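You operate a simulated robot arm through the tools that you are given. There is no shell and no other tool.

The job below is to be done with a simulated robot arm. You get a single attempt, and the scene is never put back.

## Task
Put things in order on the clear end of the service table. At the end: the blue roll (marked "Bin Liners") from the clear end of the service table stands where the blue jet stood; the blue jet from the clear end of the service table stands where the white pack (marked "Wipes") stood; the green filter from the clear end of the service table stands where the blue roll stood; the white pack from the clear end of the service table is on the brown carton (marked "Cloths"); whatever was shut is shut again. Leave all else as you found it, and nothing knocked over.

The check looks at the end state, three seconds after you hand in, the way a careful person would. Anything else that was tipped, shoved, dropped, spilled or broken makes it a failure. Flat cloth is picked up by pressing the open fingertips on it (5 to 10 N) and closing them slowly along it; thin cloth reads only 2 to 8 mm in the jaws.

## Robot
A 6-joint arm with a two-finger gripper, fixed in place. Base frame: the origin is on the floor under the middle of its stand, x ahead of it, y to its left, z up; the work surface is at about z = 0.78. Lengths are in m, angles in degrees, forces in N, time in s.
With the tool pointing down near the work surface it reaches from about 0.1 to 0.7 m from the base axis. Its first joint turns from -66.0 to 66.0 degrees. Payload 2.45 kg.
The tool frame sits at the grasp point between the pads (the TCP): z along the fingers, y along the line on which they close. The tips reach 0.03 m beyond it. The gripper opens to 0.106 m; its body begins 0.079 m behind the TCP.
Orientation is that of the tool frame in the base frame, as [roll, pitch, yaw] about the fixed x, y, z axes, in that order (R = Rz(yaw) Ry(pitch) Rx(roll)). With the fingers straight down and closing along the base's y, the tool's x points along the base's -x, its y along +y and its z along -z.

## Interface
- The arm moves only by the tool send_rows. Its argument "increments" is a list of rows, each a list of 7 numbers: the shift along the base's x, y, z in m, then the turn, a rotation vector about the base's x, y, z in rad, then the gripper command, from -1 (shut) to 1 (fully open), values between in proportion. In form: [[x, y, z, ax, ay, az, jaw], ...]. A call has 1 to 20 rows; each row is the pose to reach, as a shift and turn from the pose commanded when the call began. Each row takes 0.2 s and may step no farther than 0.05 m and 8.6 degrees from the row before; otherwise, or with a gripper value out of range, the whole call is refused. A pose out of reach is approached as far as the arm can. The call stops where the force on the tool passes 40 N (or 10 N more than at its start, if that is more) or the arm is blocked; 0.2 s more then pass. Each finger travels about 0.153 m/s and halts on what it meets, pressing with about 25 N; the grip force reading is that of the motor and also rises with nothing between the fingers. The clock runs only during rows and for 0.2 s after the last one: add rows that repeat a pose to give the fingers time. The reply holds the time, the measured pose of the TCP, the force on the tool along the base axes, the opening and the grip force, in the units named above and with some noise, with the torque about the TCP (base axes, N m) and any sound that the robot's microphone picked up.
- Cameras (640 x 400 px; columns grow to the right, rows downward): "scene" is fixed at [0.0603, 0.4119, 1.4135]; the picture's right is [-0.75, -0.66, 0.00], its down [-0.31, 0.35, -0.88] and it looks along [0.58, -0.66, -0.47] (base axes); focal length 346 px, centre (320, 200). "wrist" rides on the gripper at [0.076, -0.002, -0.106] in the tool frame; the picture's right is [0.02, 1.00, 0.00], its down [-0.78, 0.02, -0.62] and it looks along [-0.62, 0.01, 0.78] (tool axes); focal length 247 px, centre (320, 200). There is no depth. A picture from a camera that has moved, and an enlarged one, comes with that camera's place and axes in the base frame and with its lens.
- snapshot(camera): a new picture of that camera. No time passes.
- enlarge(camera, box): a new picture of the part [left, top, right, bottom] of that camera's present view, enlarged. No time passes.
- sign_off(): hands the job in; it is judged then, once.

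Places have to be worked out from the pictures, the camera data and where the tool is seen. Open the gripper and draw the arm clear of the work before you hand the job in, unless the task says otherwise.

The tools are called after "Request:" as a command line: name --pt "numbers of a row" for each row, then --argument value for the rest, lists and objects as JSON in quotes. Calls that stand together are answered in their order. send_rows: Moves the arm, as the interface text tells. Its arguments: {"type":"object","properties":{"increments":{"type":"array","items":{"type":"array","items":{"type":"number"}}}},"required":["increments"]} The other tools are called the same way: snapshot (camera) takes a picture; enlarge (camera, box) takes an enlarged picture of a part of a camera's view; sign_off () hands the job in.

At the start:

```text
clock: 0.0
tool_pos: [0.4297, -0.1064, 1.1896]
ee_rot: [-179.9, 0.1, -180.0]
wrist_force: [-1.0, 0.0, -0.4]
ft_torque: [0.03, 0.02, 0.0]
width: 0.1059
finger_force: 0.0
```

scene: 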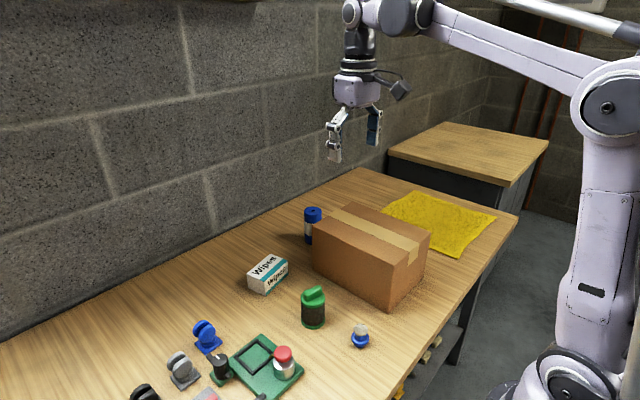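
wrist: 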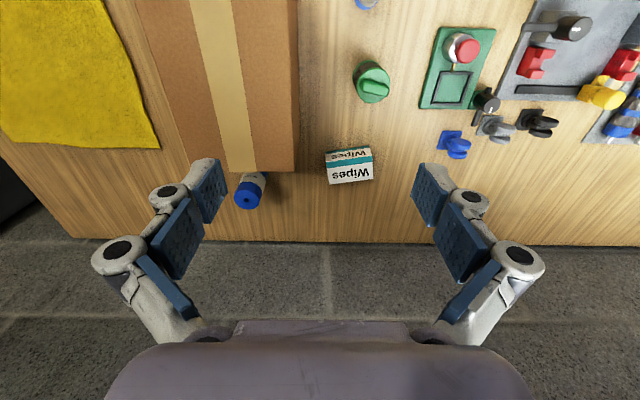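

I start by looking closely at both camera views to identify the items: roll, jet, filter, pack and carton.

Request:
enlarge --camera "scene" --box '[220, 180, 540, 380]'

Request:
enlarge --camera "wrist" --box '[200, 0, 440, 220]'

Request:
enlarge --camera "scene" --box '[100, 280, 420, 400]'

```text
2.00 times, centred on (380, 280) of scene
camera zoom: at [0.0603, 0.4119, 1.4135], right [-0.75, -0.66, 0.0], down [-0.31, 0.35, -0.88], along [0.58, -0.66, -0.47], focal length 693 px, centre (200, 40)
```

zoom: 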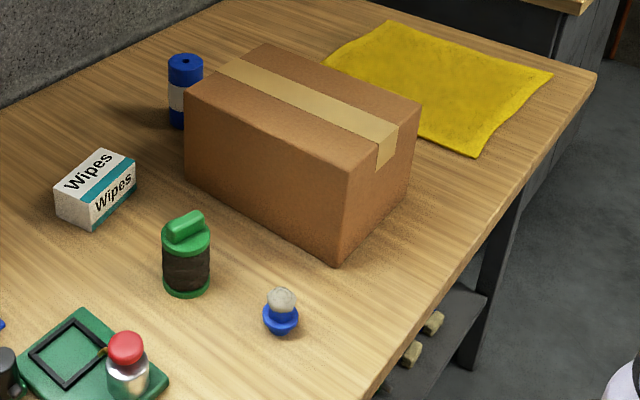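

```text
1.82 times, centred on (320, 110) of wrist
camera zoom: at [0.3531, -0.1078, 1.2956], right [-0.02, 1.0, 0.0], down [0.78, 0.02, 0.62], along [0.62, 0.01, -0.78], focal length 449 px, centre (320, 364)
```

zoom: 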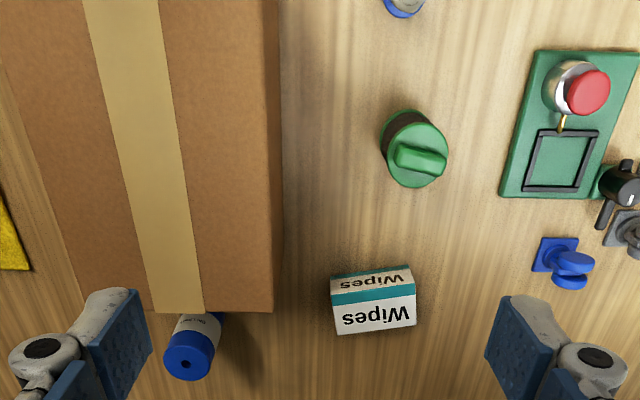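

```text
2.00 times, centred on (260, 340) of scene
camera zoom: at [0.0603, 0.4119, 1.4135], right [-0.75, -0.66, 0.0], down [-0.31, 0.35, -0.88], along [0.58, -0.66, -0.47], focal length 693 px, centre (440, -80)
```

zoom: 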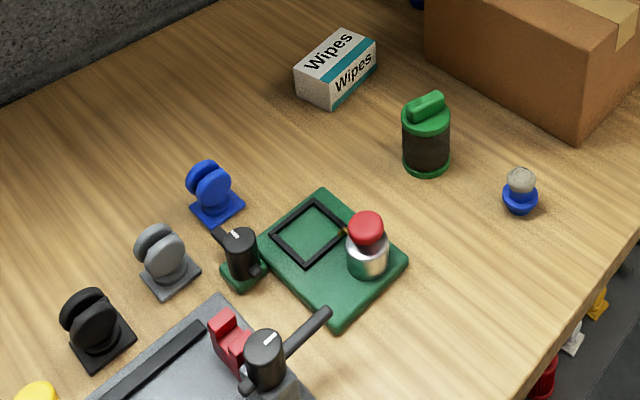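

The pack is near (0.655, -0.04), the roll near (0.665, -0.25), the filter near (0.456, -0.013) and the jet near (0.342, -0.043). The carton spans about x 0.34–0.60, y -0.36 to -0.165, with its top at z≈0.91. I'll pull the arm back and lower so the wrist camera gets a second view of these.

Request:
send_rows --pt "-0.03 0.005 -0.03 0 0 0 1" --pt "-0.06 0.01 -0.06 0 0 0 1" --pt "-0.09 0.015 -0.09 0 0 0 1" --pt "-0.12 0.02 -0.12 0 0 0 1" --pt "-0.15 0.025 -0.14 0 0 0 1" --pt "-0.18 0.03 -0.14 0 0 0 1" --pt "-0.18 0.03 -0.14 0 0 0 1"

Request:
snapshot --camera "wrist"

Request:
snapshot --camera "scene"

```text
clock: 1.6
tool_pos: [0.2489, -0.0743, 1.0492]
ee_rot: [-180.0, 0.0, 180.0]
wrist_force: [-0.6, 0.7, -0.2]
ft_torque: [0.01, -0.01, 0.01]
width: 0.106
finger_force: 0.1
```

```text
taken
camera wrist: at [0.1717, -0.0772, 1.1552], right [-0.02, 1.0, 0.0], down [0.78, 0.02, 0.62], along [0.62, 0.01, -0.78], focal length 247 px, centre (320, 200)
```

wrist: 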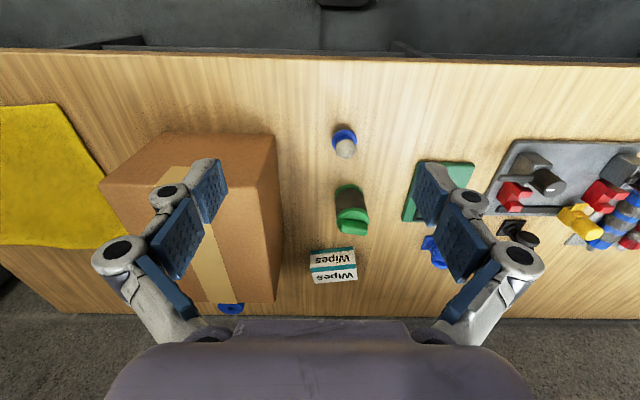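

```text
taken
```

scene: 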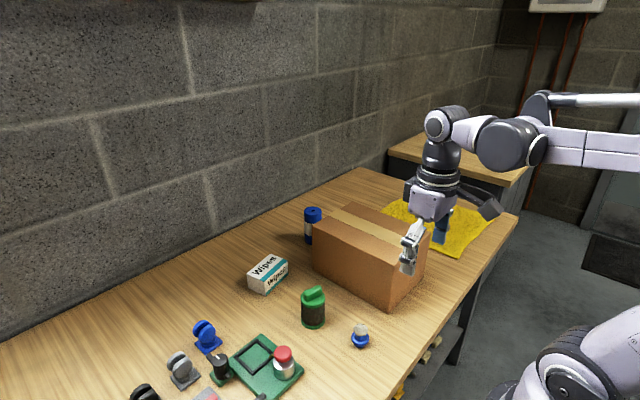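

The arm is clear and the view shows all four items. I'll enlarge them to measure positions.

Request:
enlarge --camera "wrist" --box '[260, 110, 420, 210]'

Request:
enlarge --camera "wrist" --box '[260, 200, 420, 300]'

Request:
enlarge --camera "scene" --box '[320, 310, 400, 360]'

Request:
enlarge --camera "scene" --box '[240, 190, 368, 270]'

```text
4.00 times, centred on (340, 160) of wrist
camera zoom: at [0.1717, -0.0772, 1.1552], right [-0.02, 1.0, 0.0], down [0.78, 0.02, 0.62], along [0.62, 0.01, -0.78], focal length 988 px, centre (240, 360)
```

zoom: 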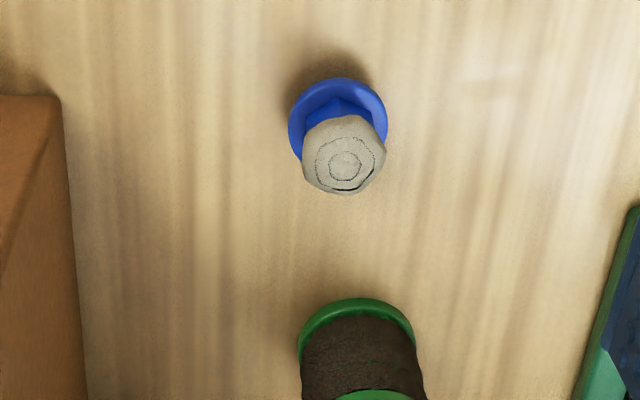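

```text
4.00 times, centred on (340, 250) of wrist
camera zoom: at [0.1717, -0.0772, 1.1552], right [-0.02, 1.0, 0.0], down [0.78, 0.02, 0.62], along [0.62, 0.01, -0.78], focal length 988 px, centre (240, 0)
```

zoom: 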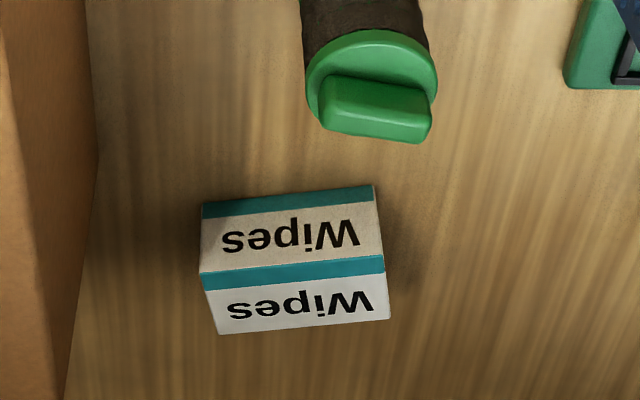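

```text
8.00 times, centred on (360, 335) of scene
camera zoom: at [0.0603, 0.4119, 1.4135], right [-0.75, -0.66, 0.0], down [-0.31, 0.35, -0.88], along [0.58, -0.66, -0.47], focal length 2772 px, centre (0, -880)
```

zoom: 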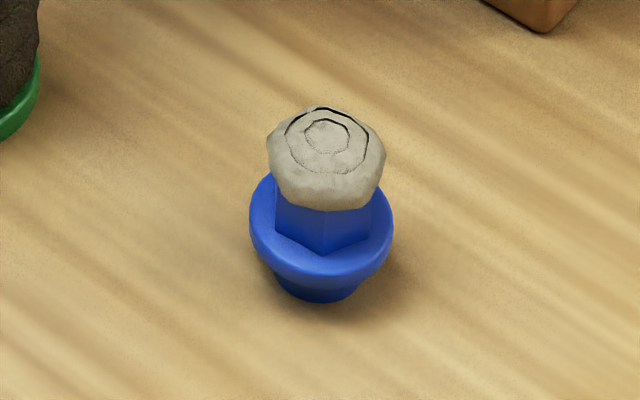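

```text
5.00 times, centred on (304, 230) of scene
camera zoom: at [0.0603, 0.4119, 1.4135], right [-0.75, -0.66, 0.0], down [-0.31, 0.35, -0.88], along [0.58, -0.66, -0.47], focal length 1732 px, centre (400, 50)
```

zoom: 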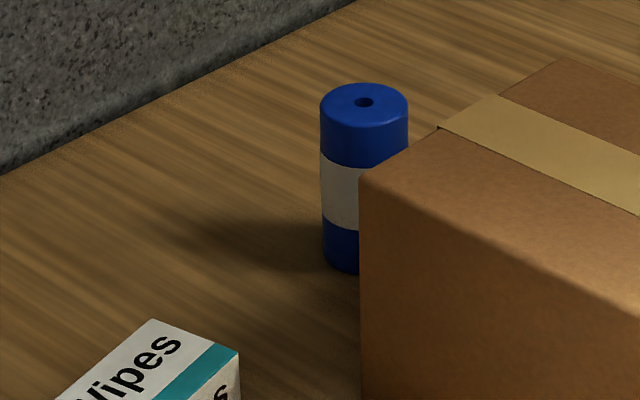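

The pack measures about 0.10 × 0.058 × 0.047 m, centred near (0.642, -0.037) and turned about +10°. I'll go above it with the gripper turned -80° so the jaws close across its short side, then check with the camera.

Request:
send_rows --pt "0.0393 0.0038 -0.003 0 0 -0.1396 1" --pt "0.0786 0.0076 -0.006 0 0 -0.2793 1" --pt "0.1179 0.0113 -0.009 0 0 -0.4189 1" --pt "0.1572 0.0151 -0.012 0 0 -0.5585 1" --pt "0.1966 0.0189 -0.015 0 0 -0.6981 1" --pt "0.2359 0.0227 -0.018 0 0 -0.8378 1" --pt "0.2752 0.0265 -0.021 0 0 -0.9774 1" --pt "0.3145 0.0302 -0.024 0 0 -1.117 1" --pt "0.3538 0.034 -0.027 0 0 -1.2566 1" --pt "0.3931 0.0378 -0.03 0 0 -1.3963 1" --pt "0.3931 0.0378 -0.03 0 0 -1.3963 1"

Request:
snapshot --camera "wrist"

Request:
snapshot --camera "scene"

```text
clock: 4.0
tool_pos: [0.6425, -0.0361, 1.0175]
ee_rot: [179.9, 0.0, 99.9]
wrist_force: [0.0, 0.4, 1.5]
ft_torque: [-0.01, 0.01, 0.02]
width: 0.1059
finger_force: 0.1
```

```text
taken
camera wrist: at [0.6274, 0.0385, 1.1233], right [0.98, 0.19, 0.0], down [0.15, -0.77, 0.62], along [0.12, -0.61, -0.78], focal length 247 px, centre (320, 200)
```

wrist: 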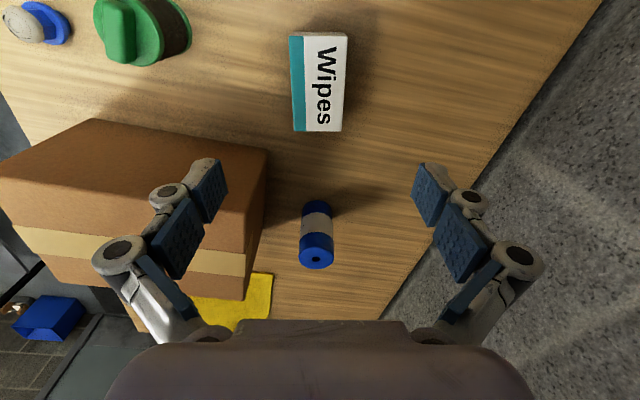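

```text
taken
```

scene: 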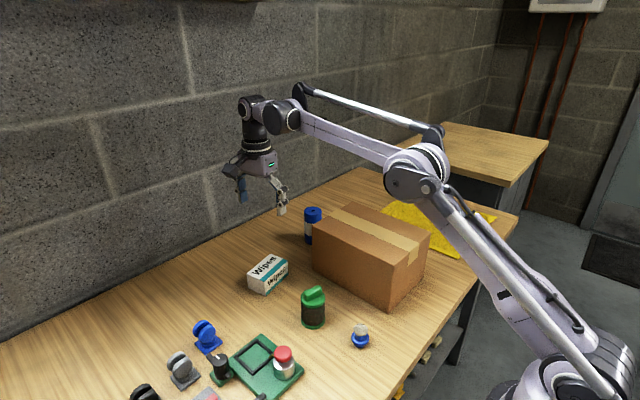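

The camera confirms the pack's centre at about (0.639, -0.036) with its long axis aligned to the jaws' side. I'll descend around it.

Request:
send_rows --pt "-0.003 0 -0.04 0 0 0 1" --pt "-0.003 0 -0.08 0 0 0 1" --pt "-0.003 0 -0.12 0 0 0 1" --pt "-0.003 0 -0.15 0 0 0 1" --pt "-0.003 0 -0.17 0 0 0 1" --pt "-0.003 0 -0.19 0 0 0 1" --pt "-0.003 0 -0.19 0 0 0 1"

Request:
snapshot --camera "wrist"

Request:
enlarge --camera "scene" --box '[200, 190, 360, 290]'

```text
clock: 5.6
tool_pos: [0.6397, -0.0375, 0.8296]
ee_rot: [-180.0, 0.0, 100.0]
wrist_force: [0.3, -0.1, -0.1]
ft_torque: [0.0, -0.02, -0.04]
width: 0.1058
finger_force: 0.1
```

```text
taken
camera wrist: at [0.6246, 0.0372, 0.9358], right [0.98, 0.2, 0.0], down [0.15, -0.77, 0.62], along [0.12, -0.61, -0.78], focal length 247 px, centre (320, 200)
```

wrist: 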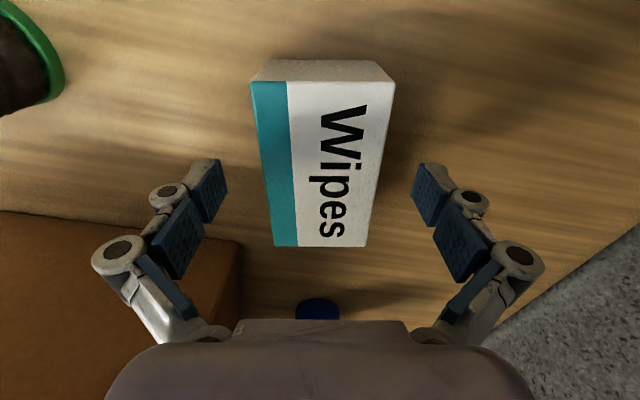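

```text
4.00 times, centred on (280, 240) of scene
camera zoom: at [0.0603, 0.4119, 1.4135], right [-0.75, -0.66, 0.0], down [-0.31, 0.35, -0.88], along [0.58, -0.66, -0.47], focal length 1386 px, centre (480, 40)
```

zoom: 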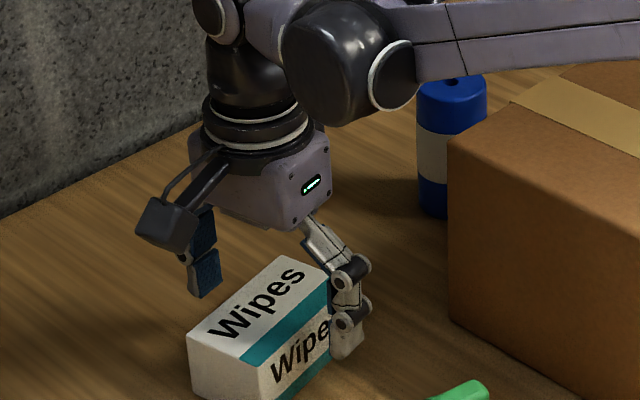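

The pads straddle the pack evenly, with clear space on both sides. I'll lower slightly more and close gently on it.

Request:
send_rows --pt "0 0.002 -0.008 0 0 0 1" --pt "0 0.002 -0.008 0 0 0 0.5" --pt "0 0.002 -0.008 0 0 0 0.1" --pt "0 0.002 -0.008 0 0 0 -0.1" --pt "0 0.002 -0.008 0 0 0 -0.3" --pt "0 0.002 -0.008 0 0 0 -0.3"

Request:
snapshot --camera "wrist"

```text
clock: 7.0
tool_pos: [0.6391, -0.0362, 0.8218]
ee_rot: [-179.9, 0.0, 100.0]
wrist_force: [0.6, 0.2, 0.2]
ft_torque: [0.0, -0.03, 0.02]
width: 0.0594
finger_force: 25.0
```

```text
taken
camera wrist: at [0.6245, 0.0389, 0.9276], right [0.98, 0.19, 0.0], down [0.15, -0.77, 0.62], along [0.12, -0.61, -0.78], focal length 247 px, centre (320, 200)
```

wrist: 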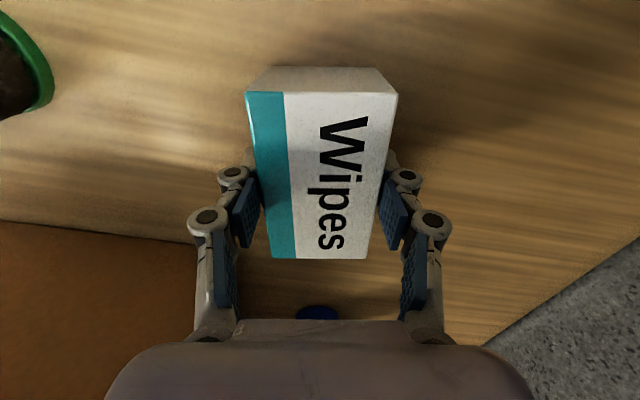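

The pack is held at 0.059 m width with firm grip. I'll lift it straight up and check it's secure.

Request:
send_rows --pt "0 0 0.02 0 0 0 -0.3" --pt "0 0 0.06 0 0 0 -0.3" --pt "0 0 0.1 0 0 0 -0.3" --pt "0 0 0.14 0 0 0 -0.3" --pt "0 0 0.18 0 0 0 -0.3" --pt "0 0 0.22 0 0 0 -0.3" --pt "0 0 0.22 0 0 0 -0.3"

Request:
snapshot --camera "wrist"

Request:
snapshot --camera "scene"

```text
clock: 8.6
tool_pos: [0.6351, -0.0357, 1.041]
ee_rot: [179.9, 0.0, 100.0]
wrist_force: [0.0, -0.3, -2.7]
ft_torque: [0.03, -0.03, 0.02]
width: 0.0596
finger_force: 25.2
```

```text
taken
camera wrist: at [0.6214, 0.0379, 1.1475], right [0.98, 0.19, 0.0], down [0.15, -0.77, 0.62], along [0.12, -0.61, -0.78], focal length 247 px, centre (320, 200)
```

wrist: 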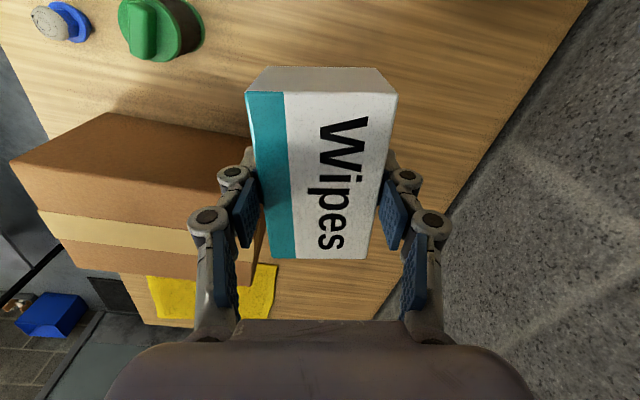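

```text
taken
```

scene: 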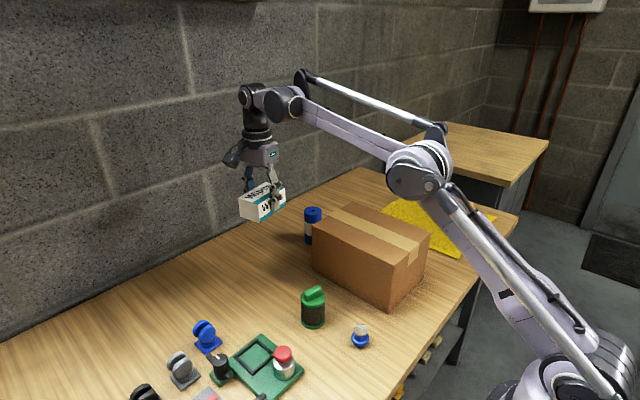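

The pack is held level. I'll carry it over the carton (top about z 0.909) toward (0.43, -0.262), staying high.

Request:
send_rows --pt "-0.026 -0.028 0 0 0 0 -0.3" --pt "-0.056 -0.06 0 0 0 0 -0.3" --pt "-0.086 -0.092 0 0 0 0 -0.3" --pt "-0.116 -0.125 0 0 0 0 -0.3" --pt "-0.146 -0.158 0 0 0 0 -0.3" --pt "-0.176 -0.19 0 0 0 0 -0.3" --pt "-0.2 -0.216 0 0 0 0 -0.3" --pt "-0.209 -0.2255 0 0 0 0 -0.3" --pt "-0.209 -0.2255 0 0 0 0 -0.3"

Request:
snapshot --camera "wrist"

Request:
snapshot --camera "scene"

```text
clock: 10.6
tool_pos: [0.4301, -0.2623, 1.0413]
ee_rot: [180.0, 0.0, 100.0]
wrist_force: [0.7, 0.6, -2.3]
ft_torque: [-0.02, 0.02, -0.01]
width: 0.0594
finger_force: 25.1
```

```text
taken
camera wrist: at [0.4147, -0.1869, 1.1475], right [0.98, 0.2, 0.0], down [0.15, -0.77, 0.62], along [0.12, -0.61, -0.78], focal length 247 px, centre (320, 200)
```

wrist: 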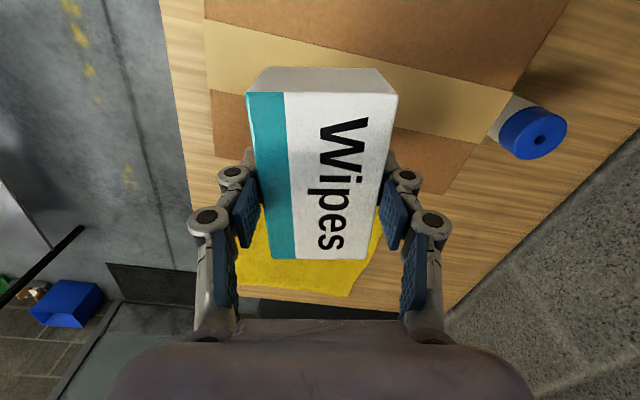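

```text
taken
```

scene: 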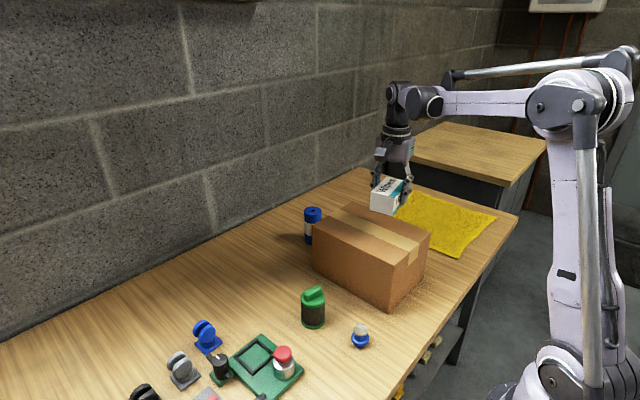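

Held steady above the carton. I'll zoom on the carton from both cameras to refine its top height before lowering.

Request:
enlarge --camera "scene" --box '[300, 170, 460, 320]'

Request:
enlarge --camera "wrist" --box '[180, 0, 580, 220]'

```text
2.67 times, centred on (380, 245) of scene
camera zoom: at [0.0603, 0.4118, 1.4135], right [-0.75, -0.66, 0.0], down [-0.31, 0.35, -0.88], along [0.58, -0.66, -0.47], focal length 924 px, centre (160, 80)
```

zoom: 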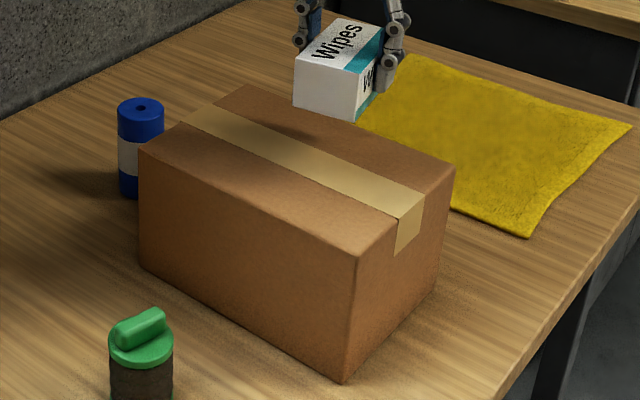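

```text
1.60 times, centred on (380, 110) of wrist
camera zoom: at [0.4147, -0.1869, 1.1475], right [0.98, 0.2, 0.0], down [0.15, -0.77, 0.62], along [0.12, -0.61, -0.78], focal length 395 px, centre (224, 344)
```

zoom: 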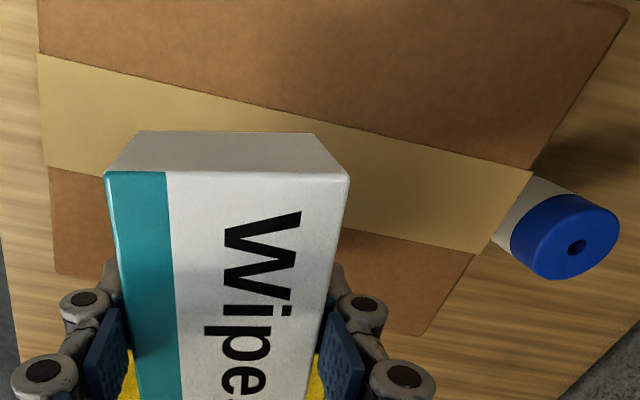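

Refined carton: x 0.338–0.589, y -0.332 to -0.154, top at about z 0.922. I'll shift 17 mm in +y to centre the pack over it, then lower to just above the lid.

Request:
send_rows --pt "0.003 0.017 0 0 0 0 -0.3" --pt "0.003 0.017 -0.03 0 0 0 -0.3" --pt "0.003 0.017 -0.05 0 0 0 -0.3" --pt "0.003 0.017 -0.062 0 0 0 -0.3" --pt "0.003 0.017 -0.068 0 0 0 -0.3" --pt "0.003 0.017 -0.068 0 0 0 -0.3"

Request:
enlarge --camera "scene" --box '[320, 170, 448, 250]'

```text
clock: 12.0
tool_pos: [0.4335, -0.2442, 0.9732]
ee_rot: [180.0, 0.0, 100.0]
wrist_force: [-0.2, -0.4, -2.0]
ft_torque: [-0.02, 0.01, -0.03]
width: 0.0592
finger_force: 25.1
```

```text
5.00 times, centred on (384, 210) of scene
camera zoom: at [0.0603, 0.4119, 1.4135], right [-0.75, -0.66, 0.0], down [-0.31, 0.35, -0.88], along [0.58, -0.66, -0.47], focal length 1732 px, centre (0, 150)
```

zoom: 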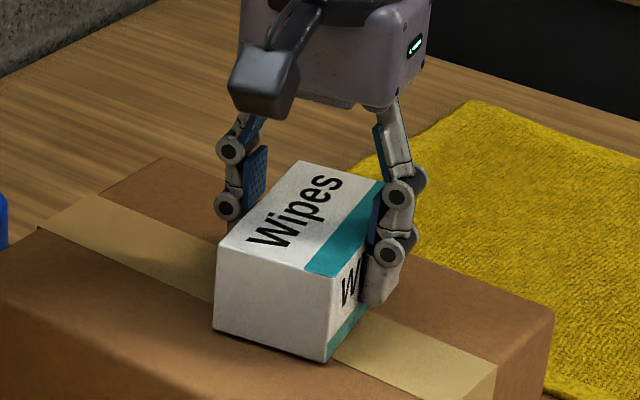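

The pack is a few millimetres above the lid. I'll lower in small steps and watch the vertical force.

Request:
send_rows --pt "0 0 -0.003 0 0 0 -0.3" --pt "0 0 -0.005 0 0 0 -0.3" --pt "0 0 -0.005 0 0 0 -0.3"

Request:
enlarge --camera "scene" --box '[320, 170, 448, 250]'

```text
clock: 12.8
tool_pos: [0.4334, -0.245, 0.9694]
ee_rot: [-180.0, 0.0, 100.0]
wrist_force: [-1.0, -0.2, 20.6]
ft_torque: [-0.06, 0.05, 0.08]
width: 0.0597
finger_force: 25.3
```

```text
5.00 times, centred on (384, 210) of scene
camera zoom: at [0.06, 0.412, 1.4134], right [-0.75, -0.66, 0.0], down [-0.31, 0.35, -0.88], along [0.58, -0.66, -0.47], focal length 1732 px, centre (0, 150)
```

zoom: 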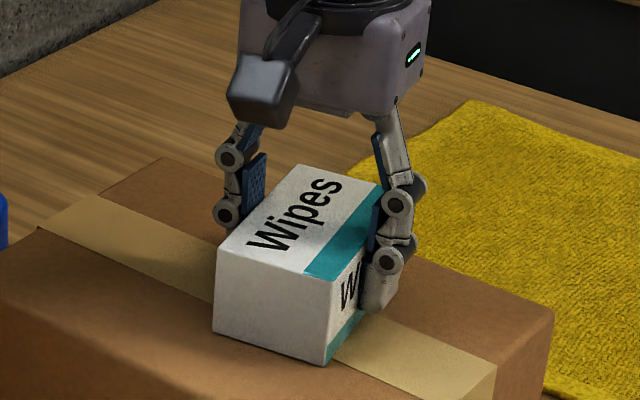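

Contact made (20 N down). I'll relax by 2 mm, then open the jaws and rise.

Request:
send_rows --pt "0 0 0.002 0 0 0 -0.3" --pt "0 0 0.002 0 0 0 0.15" --pt "0 0 0.002 0 0 0 0.4" --pt "0 0 0.002 0 0 0 0.8" --pt "0 0 0.002 0 0 0 1" --pt "0 0 0.002 0 0 0 1" --pt "0 0 0.02 0 0 0 1" --pt "0 0 0.05 0 0 0 1" --pt "0 0 0.09 0 0 0 1" --pt "0 0 0.12 0 0 0 1" --pt "0 0 0.12 0 0 0 1"

Request:
snapshot --camera "scene"

Request:
snapshot --camera "wrist"

```text
clock: 15.2
tool_pos: [0.4342, -0.2452, 1.089]
ee_rot: [179.9, 0.0, 100.0]
wrist_force: [0.5, 0.0, 0.4]
ft_torque: [-0.02, 0.0, 0.01]
width: 0.106
finger_force: 0.0
```

```text
taken
```

scene: 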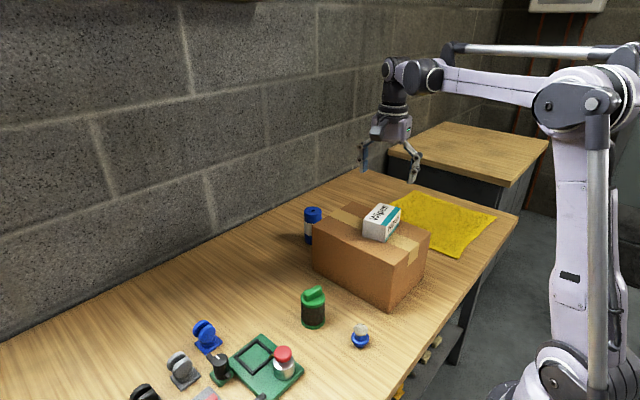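

```text
taken
camera wrist: at [0.4191, -0.1702, 1.1957], right [0.98, 0.19, 0.0], down [0.15, -0.77, 0.62], along [0.12, -0.61, -0.78], focal length 247 px, centre (320, 200)
```

wrist: 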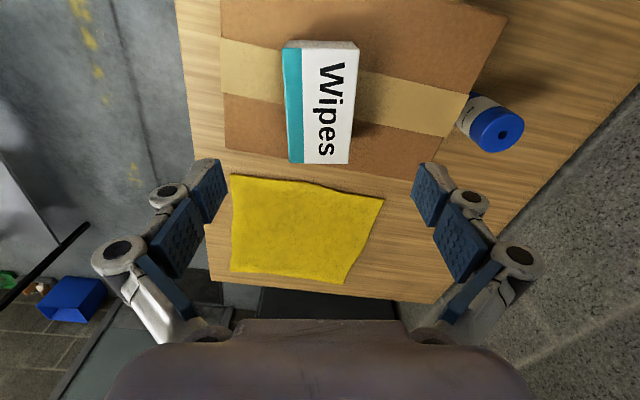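

The pack sits flat on the carton. Next is the jet: I'll turn the gripper back to close along y and go above (0.338, -0.037).

Request:
send_rows --pt "-0.0096 0.0208 -0.005 0 0 0.1396 1" --pt "-0.0192 0.0416 -0.01 0 0 0.2793 1" --pt "-0.0288 0.0624 -0.015 0 0 0.4189 1" --pt "-0.0384 0.0832 -0.02 0 0 0.5585 1" --pt "-0.048 0.104 -0.025 0 0 0.6981 1" --pt "-0.0576 0.1248 -0.03 0 0 0.8378 1" --pt "-0.0672 0.1456 -0.04 0 0 0.9774 1" --pt "-0.0768 0.1664 -0.055 0 0 1.117 1" --pt "-0.0864 0.1872 -0.07 0 0 1.2566 1" --pt "-0.096 0.208 -0.085 0 0 1.3963 1" --pt "-0.096 0.208 -0.085 0 0 1.3963 1"

Request:
snapshot --camera "wrist"

Request:
enlarge --camera "scene" --box '[280, 240, 440, 360]'

```text
clock: 17.6
tool_pos: [0.3366, -0.0371, 1.0046]
ee_rot: [180.0, 0.0, -179.9]
wrist_force: [0.1, 0.1, 0.1]
ft_torque: [-0.02, -0.02, 0.01]
width: 0.106
finger_force: 0.1
```

```text
taken
camera wrist: at [0.261, -0.0394, 1.1104], right [-0.02, 1.0, 0.0], down [0.78, 0.02, 0.62], along [0.62, 0.01, -0.78], focal length 247 px, centre (320, 200)
```

wrist: 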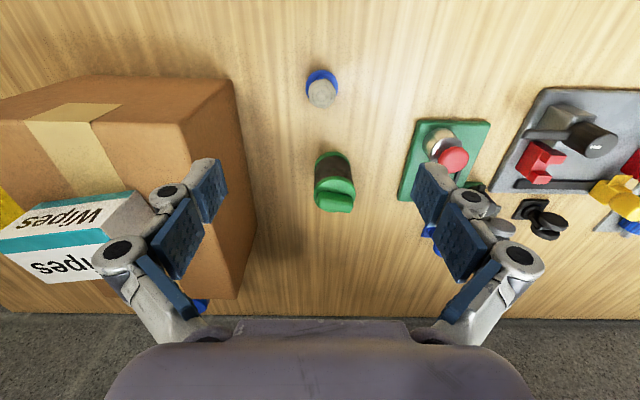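

```text
3.33 times, centred on (360, 300) of scene
camera zoom: at [0.0603, 0.4119, 1.4135], right [-0.75, -0.66, 0.0], down [-0.31, 0.35, -0.88], along [0.58, -0.66, -0.47], focal length 1155 px, centre (187, -133)
```

zoom: 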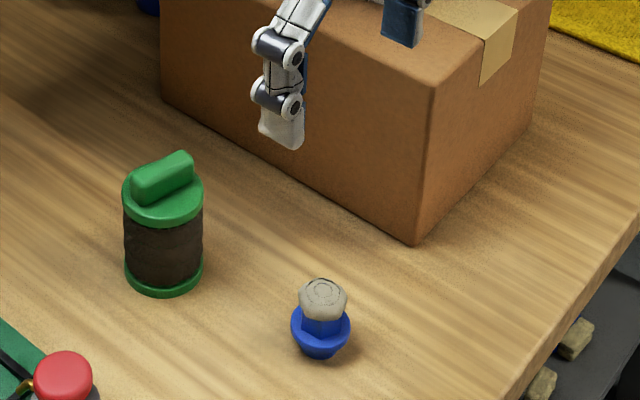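

The jet is directly below the TCP at (0.337, -0.037): base and flange up to about z 0.80, grey cap about 0.815–0.834. I'll lower so the pads surround the cap with the tips just above the flange.

Request:
send_rows --pt "0.001 0 -0.04 0 0 0 1" --pt "0.001 0 -0.08 0 0 0 1" --pt "0.001 0 -0.12 0 0 0 1" --pt "0.001 0 -0.145 0 0 0 1" --pt "0.001 0 -0.16 0 0 0 1" --pt "0.001 0 -0.168 0 0 0 1" --pt "0.001 0 -0.168 0 0 0 1"

Request:
snapshot --camera "wrist"

Request:
enlarge --camera "scene" --box '[300, 280, 428, 360]'

```text
clock: 19.2
tool_pos: [0.3388, -0.036, 0.8345]
ee_rot: [-180.0, 0.0, -180.0]
wrist_force: [-0.4, 0.2, -0.1]
ft_torque: [0.0, -0.01, -0.03]
width: 0.1058
finger_force: 0.0
```

```text
taken
camera wrist: at [0.2617, -0.0387, 0.9409], right [-0.02, 1.0, 0.0], down [0.78, 0.02, 0.62], along [0.62, 0.01, -0.78], focal length 247 px, centre (320, 200)
```

wrist: 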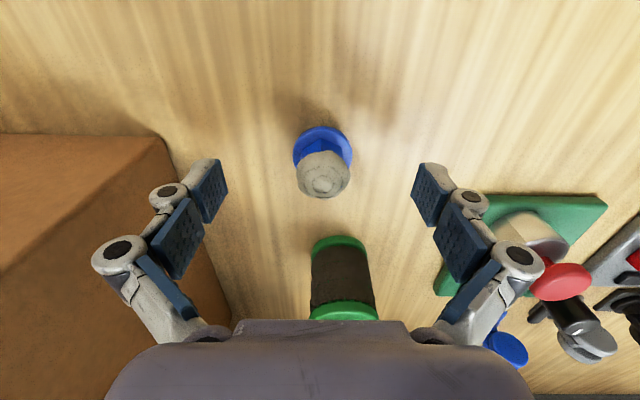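

```text
5.00 times, centred on (364, 320) of scene
camera zoom: at [0.0603, 0.4119, 1.4135], right [-0.75, -0.66, 0.0], down [-0.31, 0.35, -0.88], along [0.58, -0.66, -0.47], focal length 1732 px, centre (100, -400)
```

zoom: 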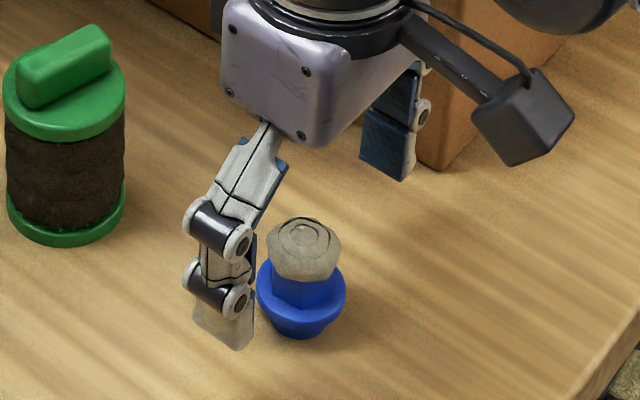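

The cap is centred between the pads and no contact is felt. I'll close slowly on it.

Request:
send_rows --pt "0 0 0 0 0 0 0.5" --pt "0 0 0 0 0 0 0.1" --pt "0 0 0 0 0 0 -0.2" --pt "0 0 0 0 0 0 -0.35" --pt "0 0 0 0 0 0 -0.5" --pt "0 0 0 0 0 0 -0.65" --pt "0 0 0 0 0 0 -0.65"

Request:
snapshot --camera "wrist"

Request:
enlarge --camera "scene" --box '[300, 280, 428, 360]'

```text
clock: 20.8
tool_pos: [0.3373, -0.0369, 0.8357]
ee_rot: [-180.0, 0.0, -180.0]
wrist_force: [0.3, 0.7, 2.6]
ft_torque: [0.02, -0.03, 0.0]
width: 0.0275
finger_force: 25.0
```

```text
taken
camera wrist: at [0.2618, -0.0386, 0.9411], right [-0.02, 1.0, 0.0], down [0.78, 0.02, 0.62], along [0.62, 0.01, -0.78], focal length 247 px, centre (320, 200)
```

wrist: 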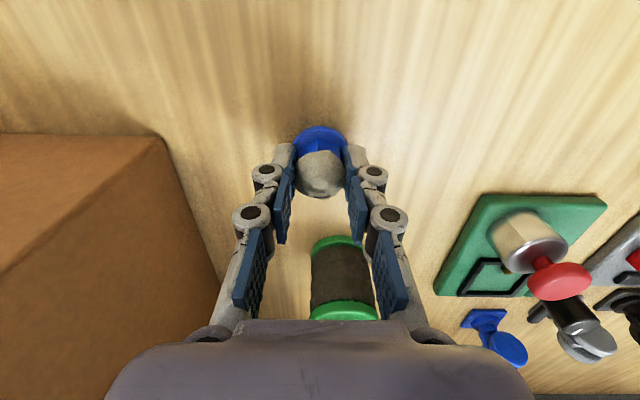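

```text
5.00 times, centred on (364, 320) of scene
camera zoom: at [0.0603, 0.4119, 1.4135], right [-0.75, -0.66, 0.0], down [-0.31, 0.35, -0.88], along [0.58, -0.66, -0.47], focal length 1732 px, centre (100, -400)
```

zoom: 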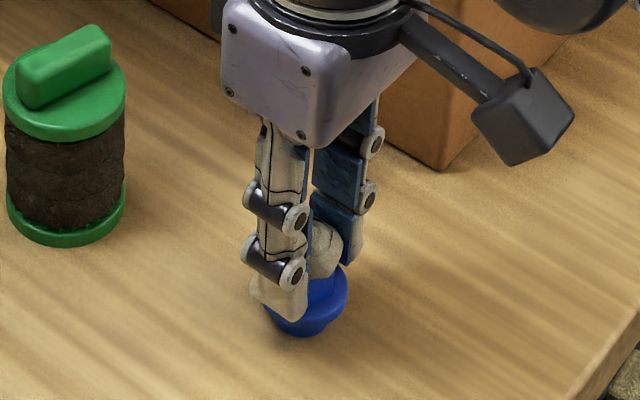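

The cap is gripped at 0.0275 m. I'll lift a little and check that the whole jet comes up straight.

Request:
send_rows --pt "0 0 0.01 0 0 0 -0.65" --pt "0 0 0.03 0 0 0 -0.65" --pt "0 0 0.05 0 0 0 -0.65" --pt "0 0 0.05 0 0 0 -0.65"

Request:
snapshot --camera "wrist"

Request:
enlarge --camera "scene" --box '[300, 260, 428, 340]'

```text
clock: 21.8
tool_pos: [0.3385, -0.0363, 0.8865]
ee_rot: [180.0, 0.0, 180.0]
wrist_force: [-0.5, -0.3, 0.3]
ft_torque: [-0.01, -0.01, -0.03]
width: 0.0273
finger_force: 25.1
```

```text
taken
camera wrist: at [0.2624, -0.0387, 0.9922], right [-0.02, 1.0, 0.0], down [0.78, 0.02, 0.62], along [0.62, 0.01, -0.78], focal length 247 px, centre (320, 200)
```

wrist: 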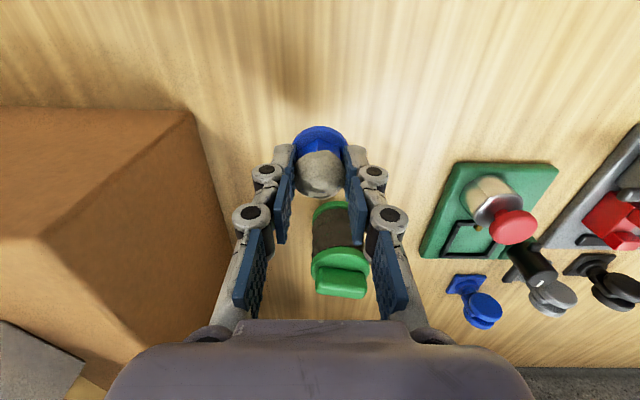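

```text
5.00 times, centred on (364, 300) of scene
camera zoom: at [0.0603, 0.4119, 1.4135], right [-0.75, -0.66, 0.0], down [-0.31, 0.35, -0.88], along [0.58, -0.66, -0.47], focal length 1732 px, centre (100, -300)
```

zoom: 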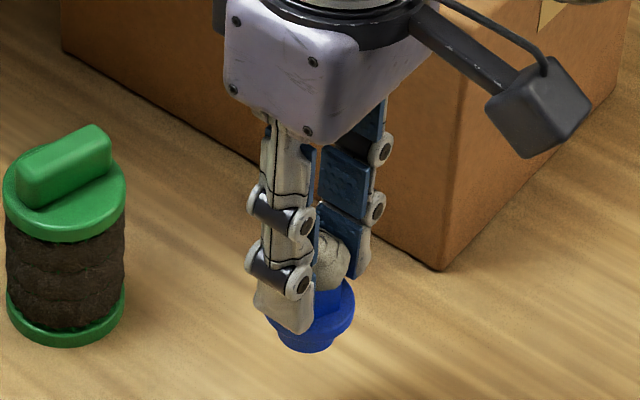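

The jet came up upright. I'll raise it well over the filter and carry it to the pack's old spot at (0.640, -0.036).

Request:
send_rows --pt "0 0 0.035 0 0 0 -0.65" --pt "0 0 0.075 0 0 0 -0.65" --pt "0 0 0.105 0 0 0 -0.65" --pt "0.03 0 0.105 0 0 0 -0.65" --pt "0.07 0 0.105 0 0 0 -0.65" --pt "0.11 0 0.105 0 0 0 -0.65" --pt "0.15 0 0.105 0 0 0 -0.65" --pt "0.19 0 0.105 0 0 0 -0.65" --pt "0.23 0 0.105 0 0 0 -0.65" --pt "0.265 0 0.105 0 0 0 -0.65" --pt "0.29 0 0.105 0 0 0 -0.65" --pt "0.302 0 0.105 0 0 0 -0.65" --pt "0.302 0 0.105 0 0 0 -0.65"

Request:
snapshot --camera "wrist"

Request:
snapshot --camera "scene"

```text
clock: 24.6
tool_pos: [0.6409, -0.0362, 0.9907]
ee_rot: [-180.0, 0.1, 180.0]
wrist_force: [-0.5, 0.9, -1.2]
ft_torque: [-0.01, 0.01, 0.02]
width: 0.0278
finger_force: 24.8
```

```text
taken
camera wrist: at [0.5636, -0.0389, 1.0969], right [-0.02, 1.0, 0.0], down [0.78, 0.02, 0.62], along [0.62, 0.01, -0.78], focal length 247 px, centre (320, 200)
```

wrist: 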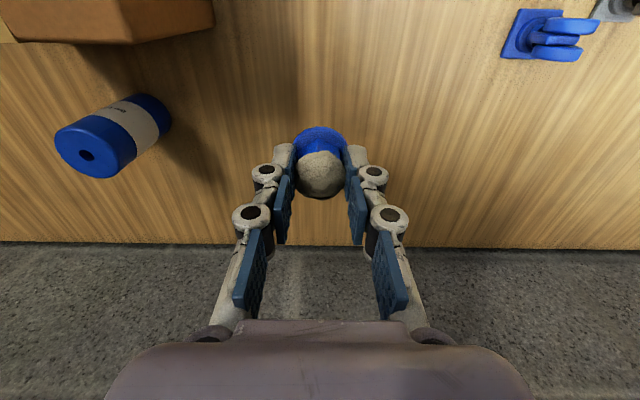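

```text
taken
```

scene: 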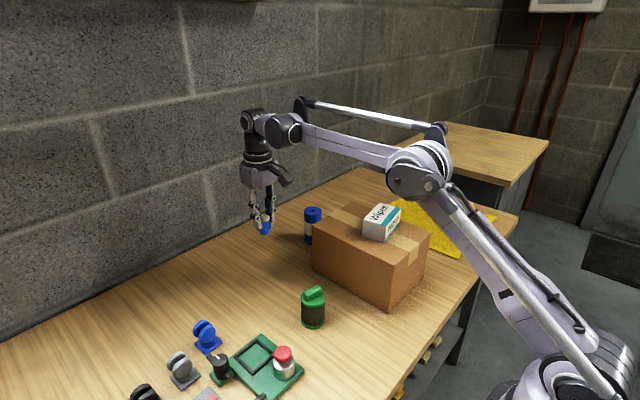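

In position above the old pack spot. I'll lower to just above the table.

Request:
send_rows --pt "0 0 -0.04 0 0 0 -0.65" --pt "0 0 -0.08 0 0 0 -0.65" --pt "0 0 -0.115 0 0 0 -0.65" --pt "0 0 -0.135 0 0 0 -0.65" --pt "0 0 -0.145 0 0 0 -0.65" --pt "0 0 -0.149 0 0 0 -0.65" --pt "0 0 -0.149 0 0 0 -0.65"

Request:
enlarge --camera "scene" --box '[210, 210, 338, 290]'

```text
clock: 26.2
tool_pos: [0.6398, -0.0365, 0.8429]
ee_rot: [-180.0, -0.1, -180.0]
wrist_force: [0.2, 0.3, -0.8]
ft_torque: [-0.01, -0.02, 0.0]
width: 0.0274
finger_force: 25.4
```

```text
5.00 times, centred on (274, 250) of scene
camera zoom: at [0.0603, 0.4119, 1.4135], right [-0.75, -0.66, 0.0], down [-0.31, 0.35, -0.88], along [0.58, -0.66, -0.47], focal length 1732 px, centre (550, -50)
```

zoom: 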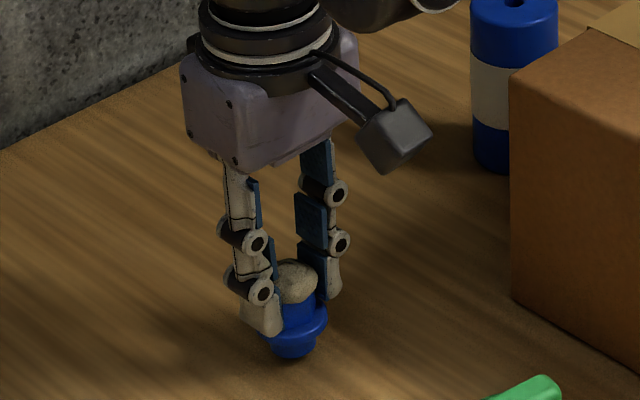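

The jet's base is a few millimetres above the table. I'll ease it down in small steps until contact.

Request:
send_rows --pt "0 0 -0.003 0 0 0 -0.65" --pt "0 0 -0.005 0 0 0 -0.65" --pt "0 0 -0.005 0 0 0 -0.65"

```text
clock: 27.0
tool_pos: [0.6408, -0.0364, 0.8371]
ee_rot: [-180.0, -0.1, -180.0]
wrist_force: [-0.8, -1.1, -0.5]
ft_torque: [-0.01, -0.04, -0.02]
width: 0.0276
finger_force: 25.2
```

No contact yet at 0.837. I'll go another 1.5 mm.

Request:
send_rows --pt "0 0 -0.0015 0 0 0 -0.65" --pt "0 0 -0.0015 0 0 0 -0.65"

Request:
enlarge --camera "scene" --box '[230, 230, 310, 280]'

```text
clock: 27.6
tool_pos: [0.6408, -0.036, 0.8351]
ee_rot: [179.8, 0.0, -180.0]
wrist_force: [0.3, -0.8, -0.9]
ft_torque: [0.03, 0.03, 0.01]
width: 0.0275
finger_force: 25.3
```

```text
8.00 times, centred on (270, 255) of scene
camera zoom: at [0.0603, 0.4119, 1.4135], right [-0.75, -0.66, 0.0], down [-0.31, 0.35, -0.88], along [0.58, -0.66, -0.47], focal length 2772 px, centre (720, -240)
```

zoom: 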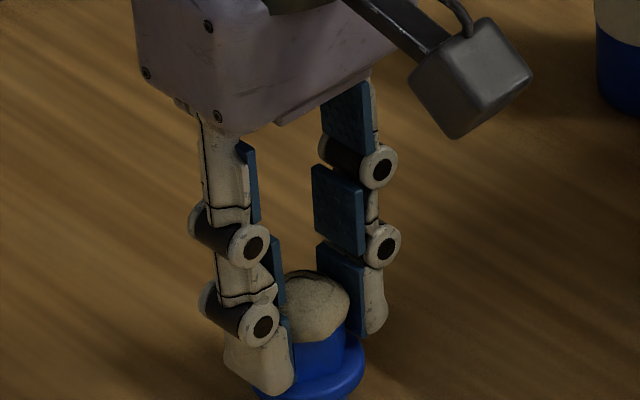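

Still only the jet's own weight on the sensor (-0.9 N). I'll step down another 1–2 mm.

Request:
send_rows --pt "0 0 -0.001 0 0 0 -0.65" --pt "0 0 -0.0015 0 0 0 -0.65" --pt "0 0 -0.0015 0 0 0 -0.65"

```text
clock: 28.4
tool_pos: [0.6404, -0.0367, 0.835]
ee_rot: [-180.0, 0.0, 180.0]
wrist_force: [3.5, 0.5, 18.9]
ft_torque: [0.0, -0.16, -0.04]
width: 0.0272
finger_force: 25.0
```

Contact now (19 N). I'll back off about 1 mm and release slowly.

Request:
send_rows --pt "0 0 0.001 0 0 0 -0.65" --pt "0 0 0.001 0 0 0 -0.65" --pt "0 0 0.001 0 0 0 -0.4" --pt "0 0 0.001 0 0 0 -0.2" --pt "0 0 0.001 0 0 0 0.1" --pt "0 0 0.001 0 0 0 0.5" --pt "0 0 0.001 0 0 0 1" --pt "0 0 0.001 0 0 0 1"

Request:
snapshot --camera "wrist"

Request:
enlarge --camera "scene" --box '[210, 210, 338, 290]'

```text
clock: 30.2
tool_pos: [0.6418, -0.0352, 0.8351]
ee_rot: [180.0, 0.1, -180.0]
wrist_force: [-0.2, 0.8, -0.4]
ft_torque: [-0.01, 0.02, -0.01]
width: 0.1059
finger_force: 0.0
```

```text
taken
camera wrist: at [0.564, -0.039, 0.9405], right [-0.02, 1.0, 0.0], down [0.78, 0.02, 0.62], along [0.62, 0.01, -0.78], focal length 247 px, centre (320, 200)
```

wrist: 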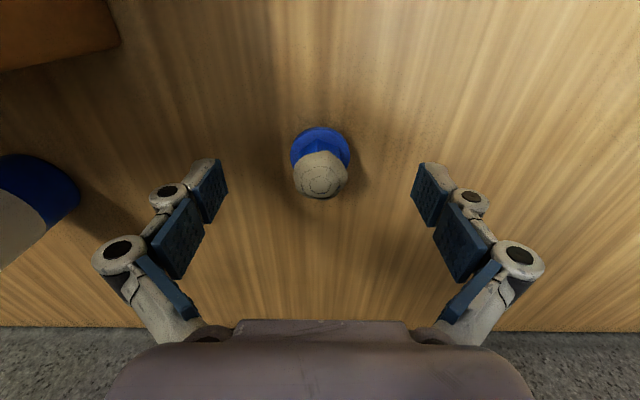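

```text
5.00 times, centred on (274, 250) of scene
camera zoom: at [0.0603, 0.4119, 1.4135], right [-0.75, -0.66, 0.0], down [-0.31, 0.35, -0.88], along [0.58, -0.66, -0.47], focal length 1732 px, centre (550, -50)
```

zoom: 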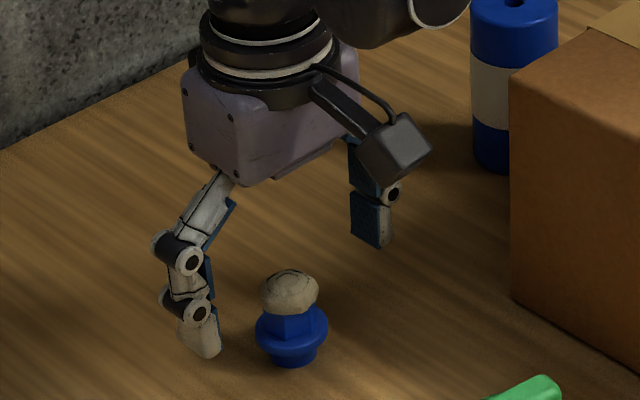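

The jet stands upright on the pack's old spot. I'll rise and move toward the roll at about (0.680, -0.259), checking how far the arm can reach.

Request:
send_rows --pt "0 0 0.03 0 0 0 1" --pt "0 0 0.07 0 0 0 1" --pt "0 0 0.11 0 0 0 1" --pt "0 0 0.15 0 0 0 1" --pt "0.005 -0.04 0.16 0 0 0 1" --pt "0.01 -0.085 0.16 0 0 0 1" --pt "0.015 -0.13 0.16 0 0 0 1" --pt "0.02 -0.175 0.16 0 0 0 1" --pt "0.03 -0.21 0.16 0 0 0 1" --pt "0.04 -0.223 0.16 0 0 0 1" --pt "0.04 -0.223 0.16 0 0 0 1"

Request:
snapshot --camera "wrist"

Request:
snapshot --camera "scene"

```text
clock: 32.6
tool_pos: [0.6324, -0.2408, 0.9798]
ee_rot: [180.0, 0.0, -180.0]
wrist_force: [0.0, 0.1, 1.1]
ft_torque: [0.03, -0.01, 0.01]
width: 0.1061
finger_force: 0.2
out of reach, approached as far as the arm can: row 7, 8, 9, 10, 11
```

```text
taken
camera wrist: at [0.5554, -0.2429, 1.0855], right [-0.02, 1.0, 0.0], down [0.78, 0.02, 0.62], along [0.62, 0.01, -0.78], focal length 247 px, centre (320, 200)
```

wrist: 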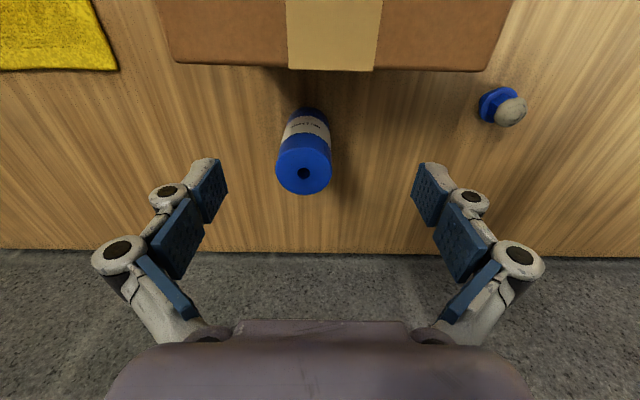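

```text
taken
```

scene: 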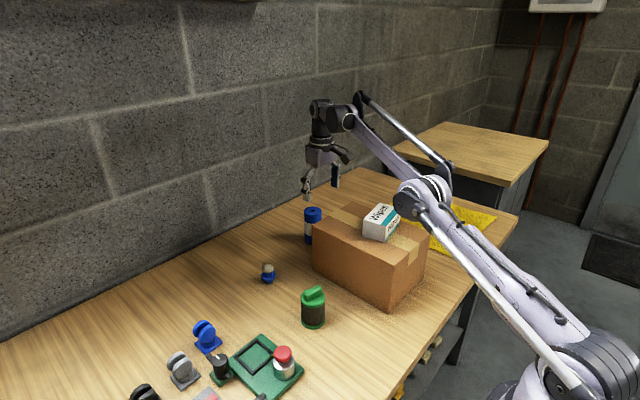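

Vertical reach ends at about r = 0.68 here, and the roll is at r ≈ 0.727, so I'll need to tilt the tool outward. First I'll back off to a reachable pose and yaw the gripper -50°, which keeps the wrist camera away from the carton.

Request:
send_rows --pt "-0.03 0.03 0.01 0 0 0 1" --pt "-0.06 0.06 0.02 0 0 0 1" --pt "-0.06 0.06 0.02 0 0 -0.1454 1" --pt "-0.06 0.06 0.02 0 0 -0.2909 1" --pt "-0.06 0.06 0.02 0 0 -0.4363 1" --pt "-0.06 0.06 0.02 0 0 -0.5818 1" --pt "-0.06 0.06 0.02 0 0 -0.7272 1" --pt "-0.06 0.06 0.02 0 0 -0.8727 1" --pt "-0.06 0.06 0.02 0 0 -0.8727 1"

```text
clock: 34.6
tool_pos: [0.5728, -0.1814, 1.0001]
ee_rot: [180.0, 0.0, 130.0]
wrist_force: [0.9, -0.2, 0.8]
ft_torque: [-0.02, 0.03, 0.01]
width: 0.1061
finger_force: 0.0
```

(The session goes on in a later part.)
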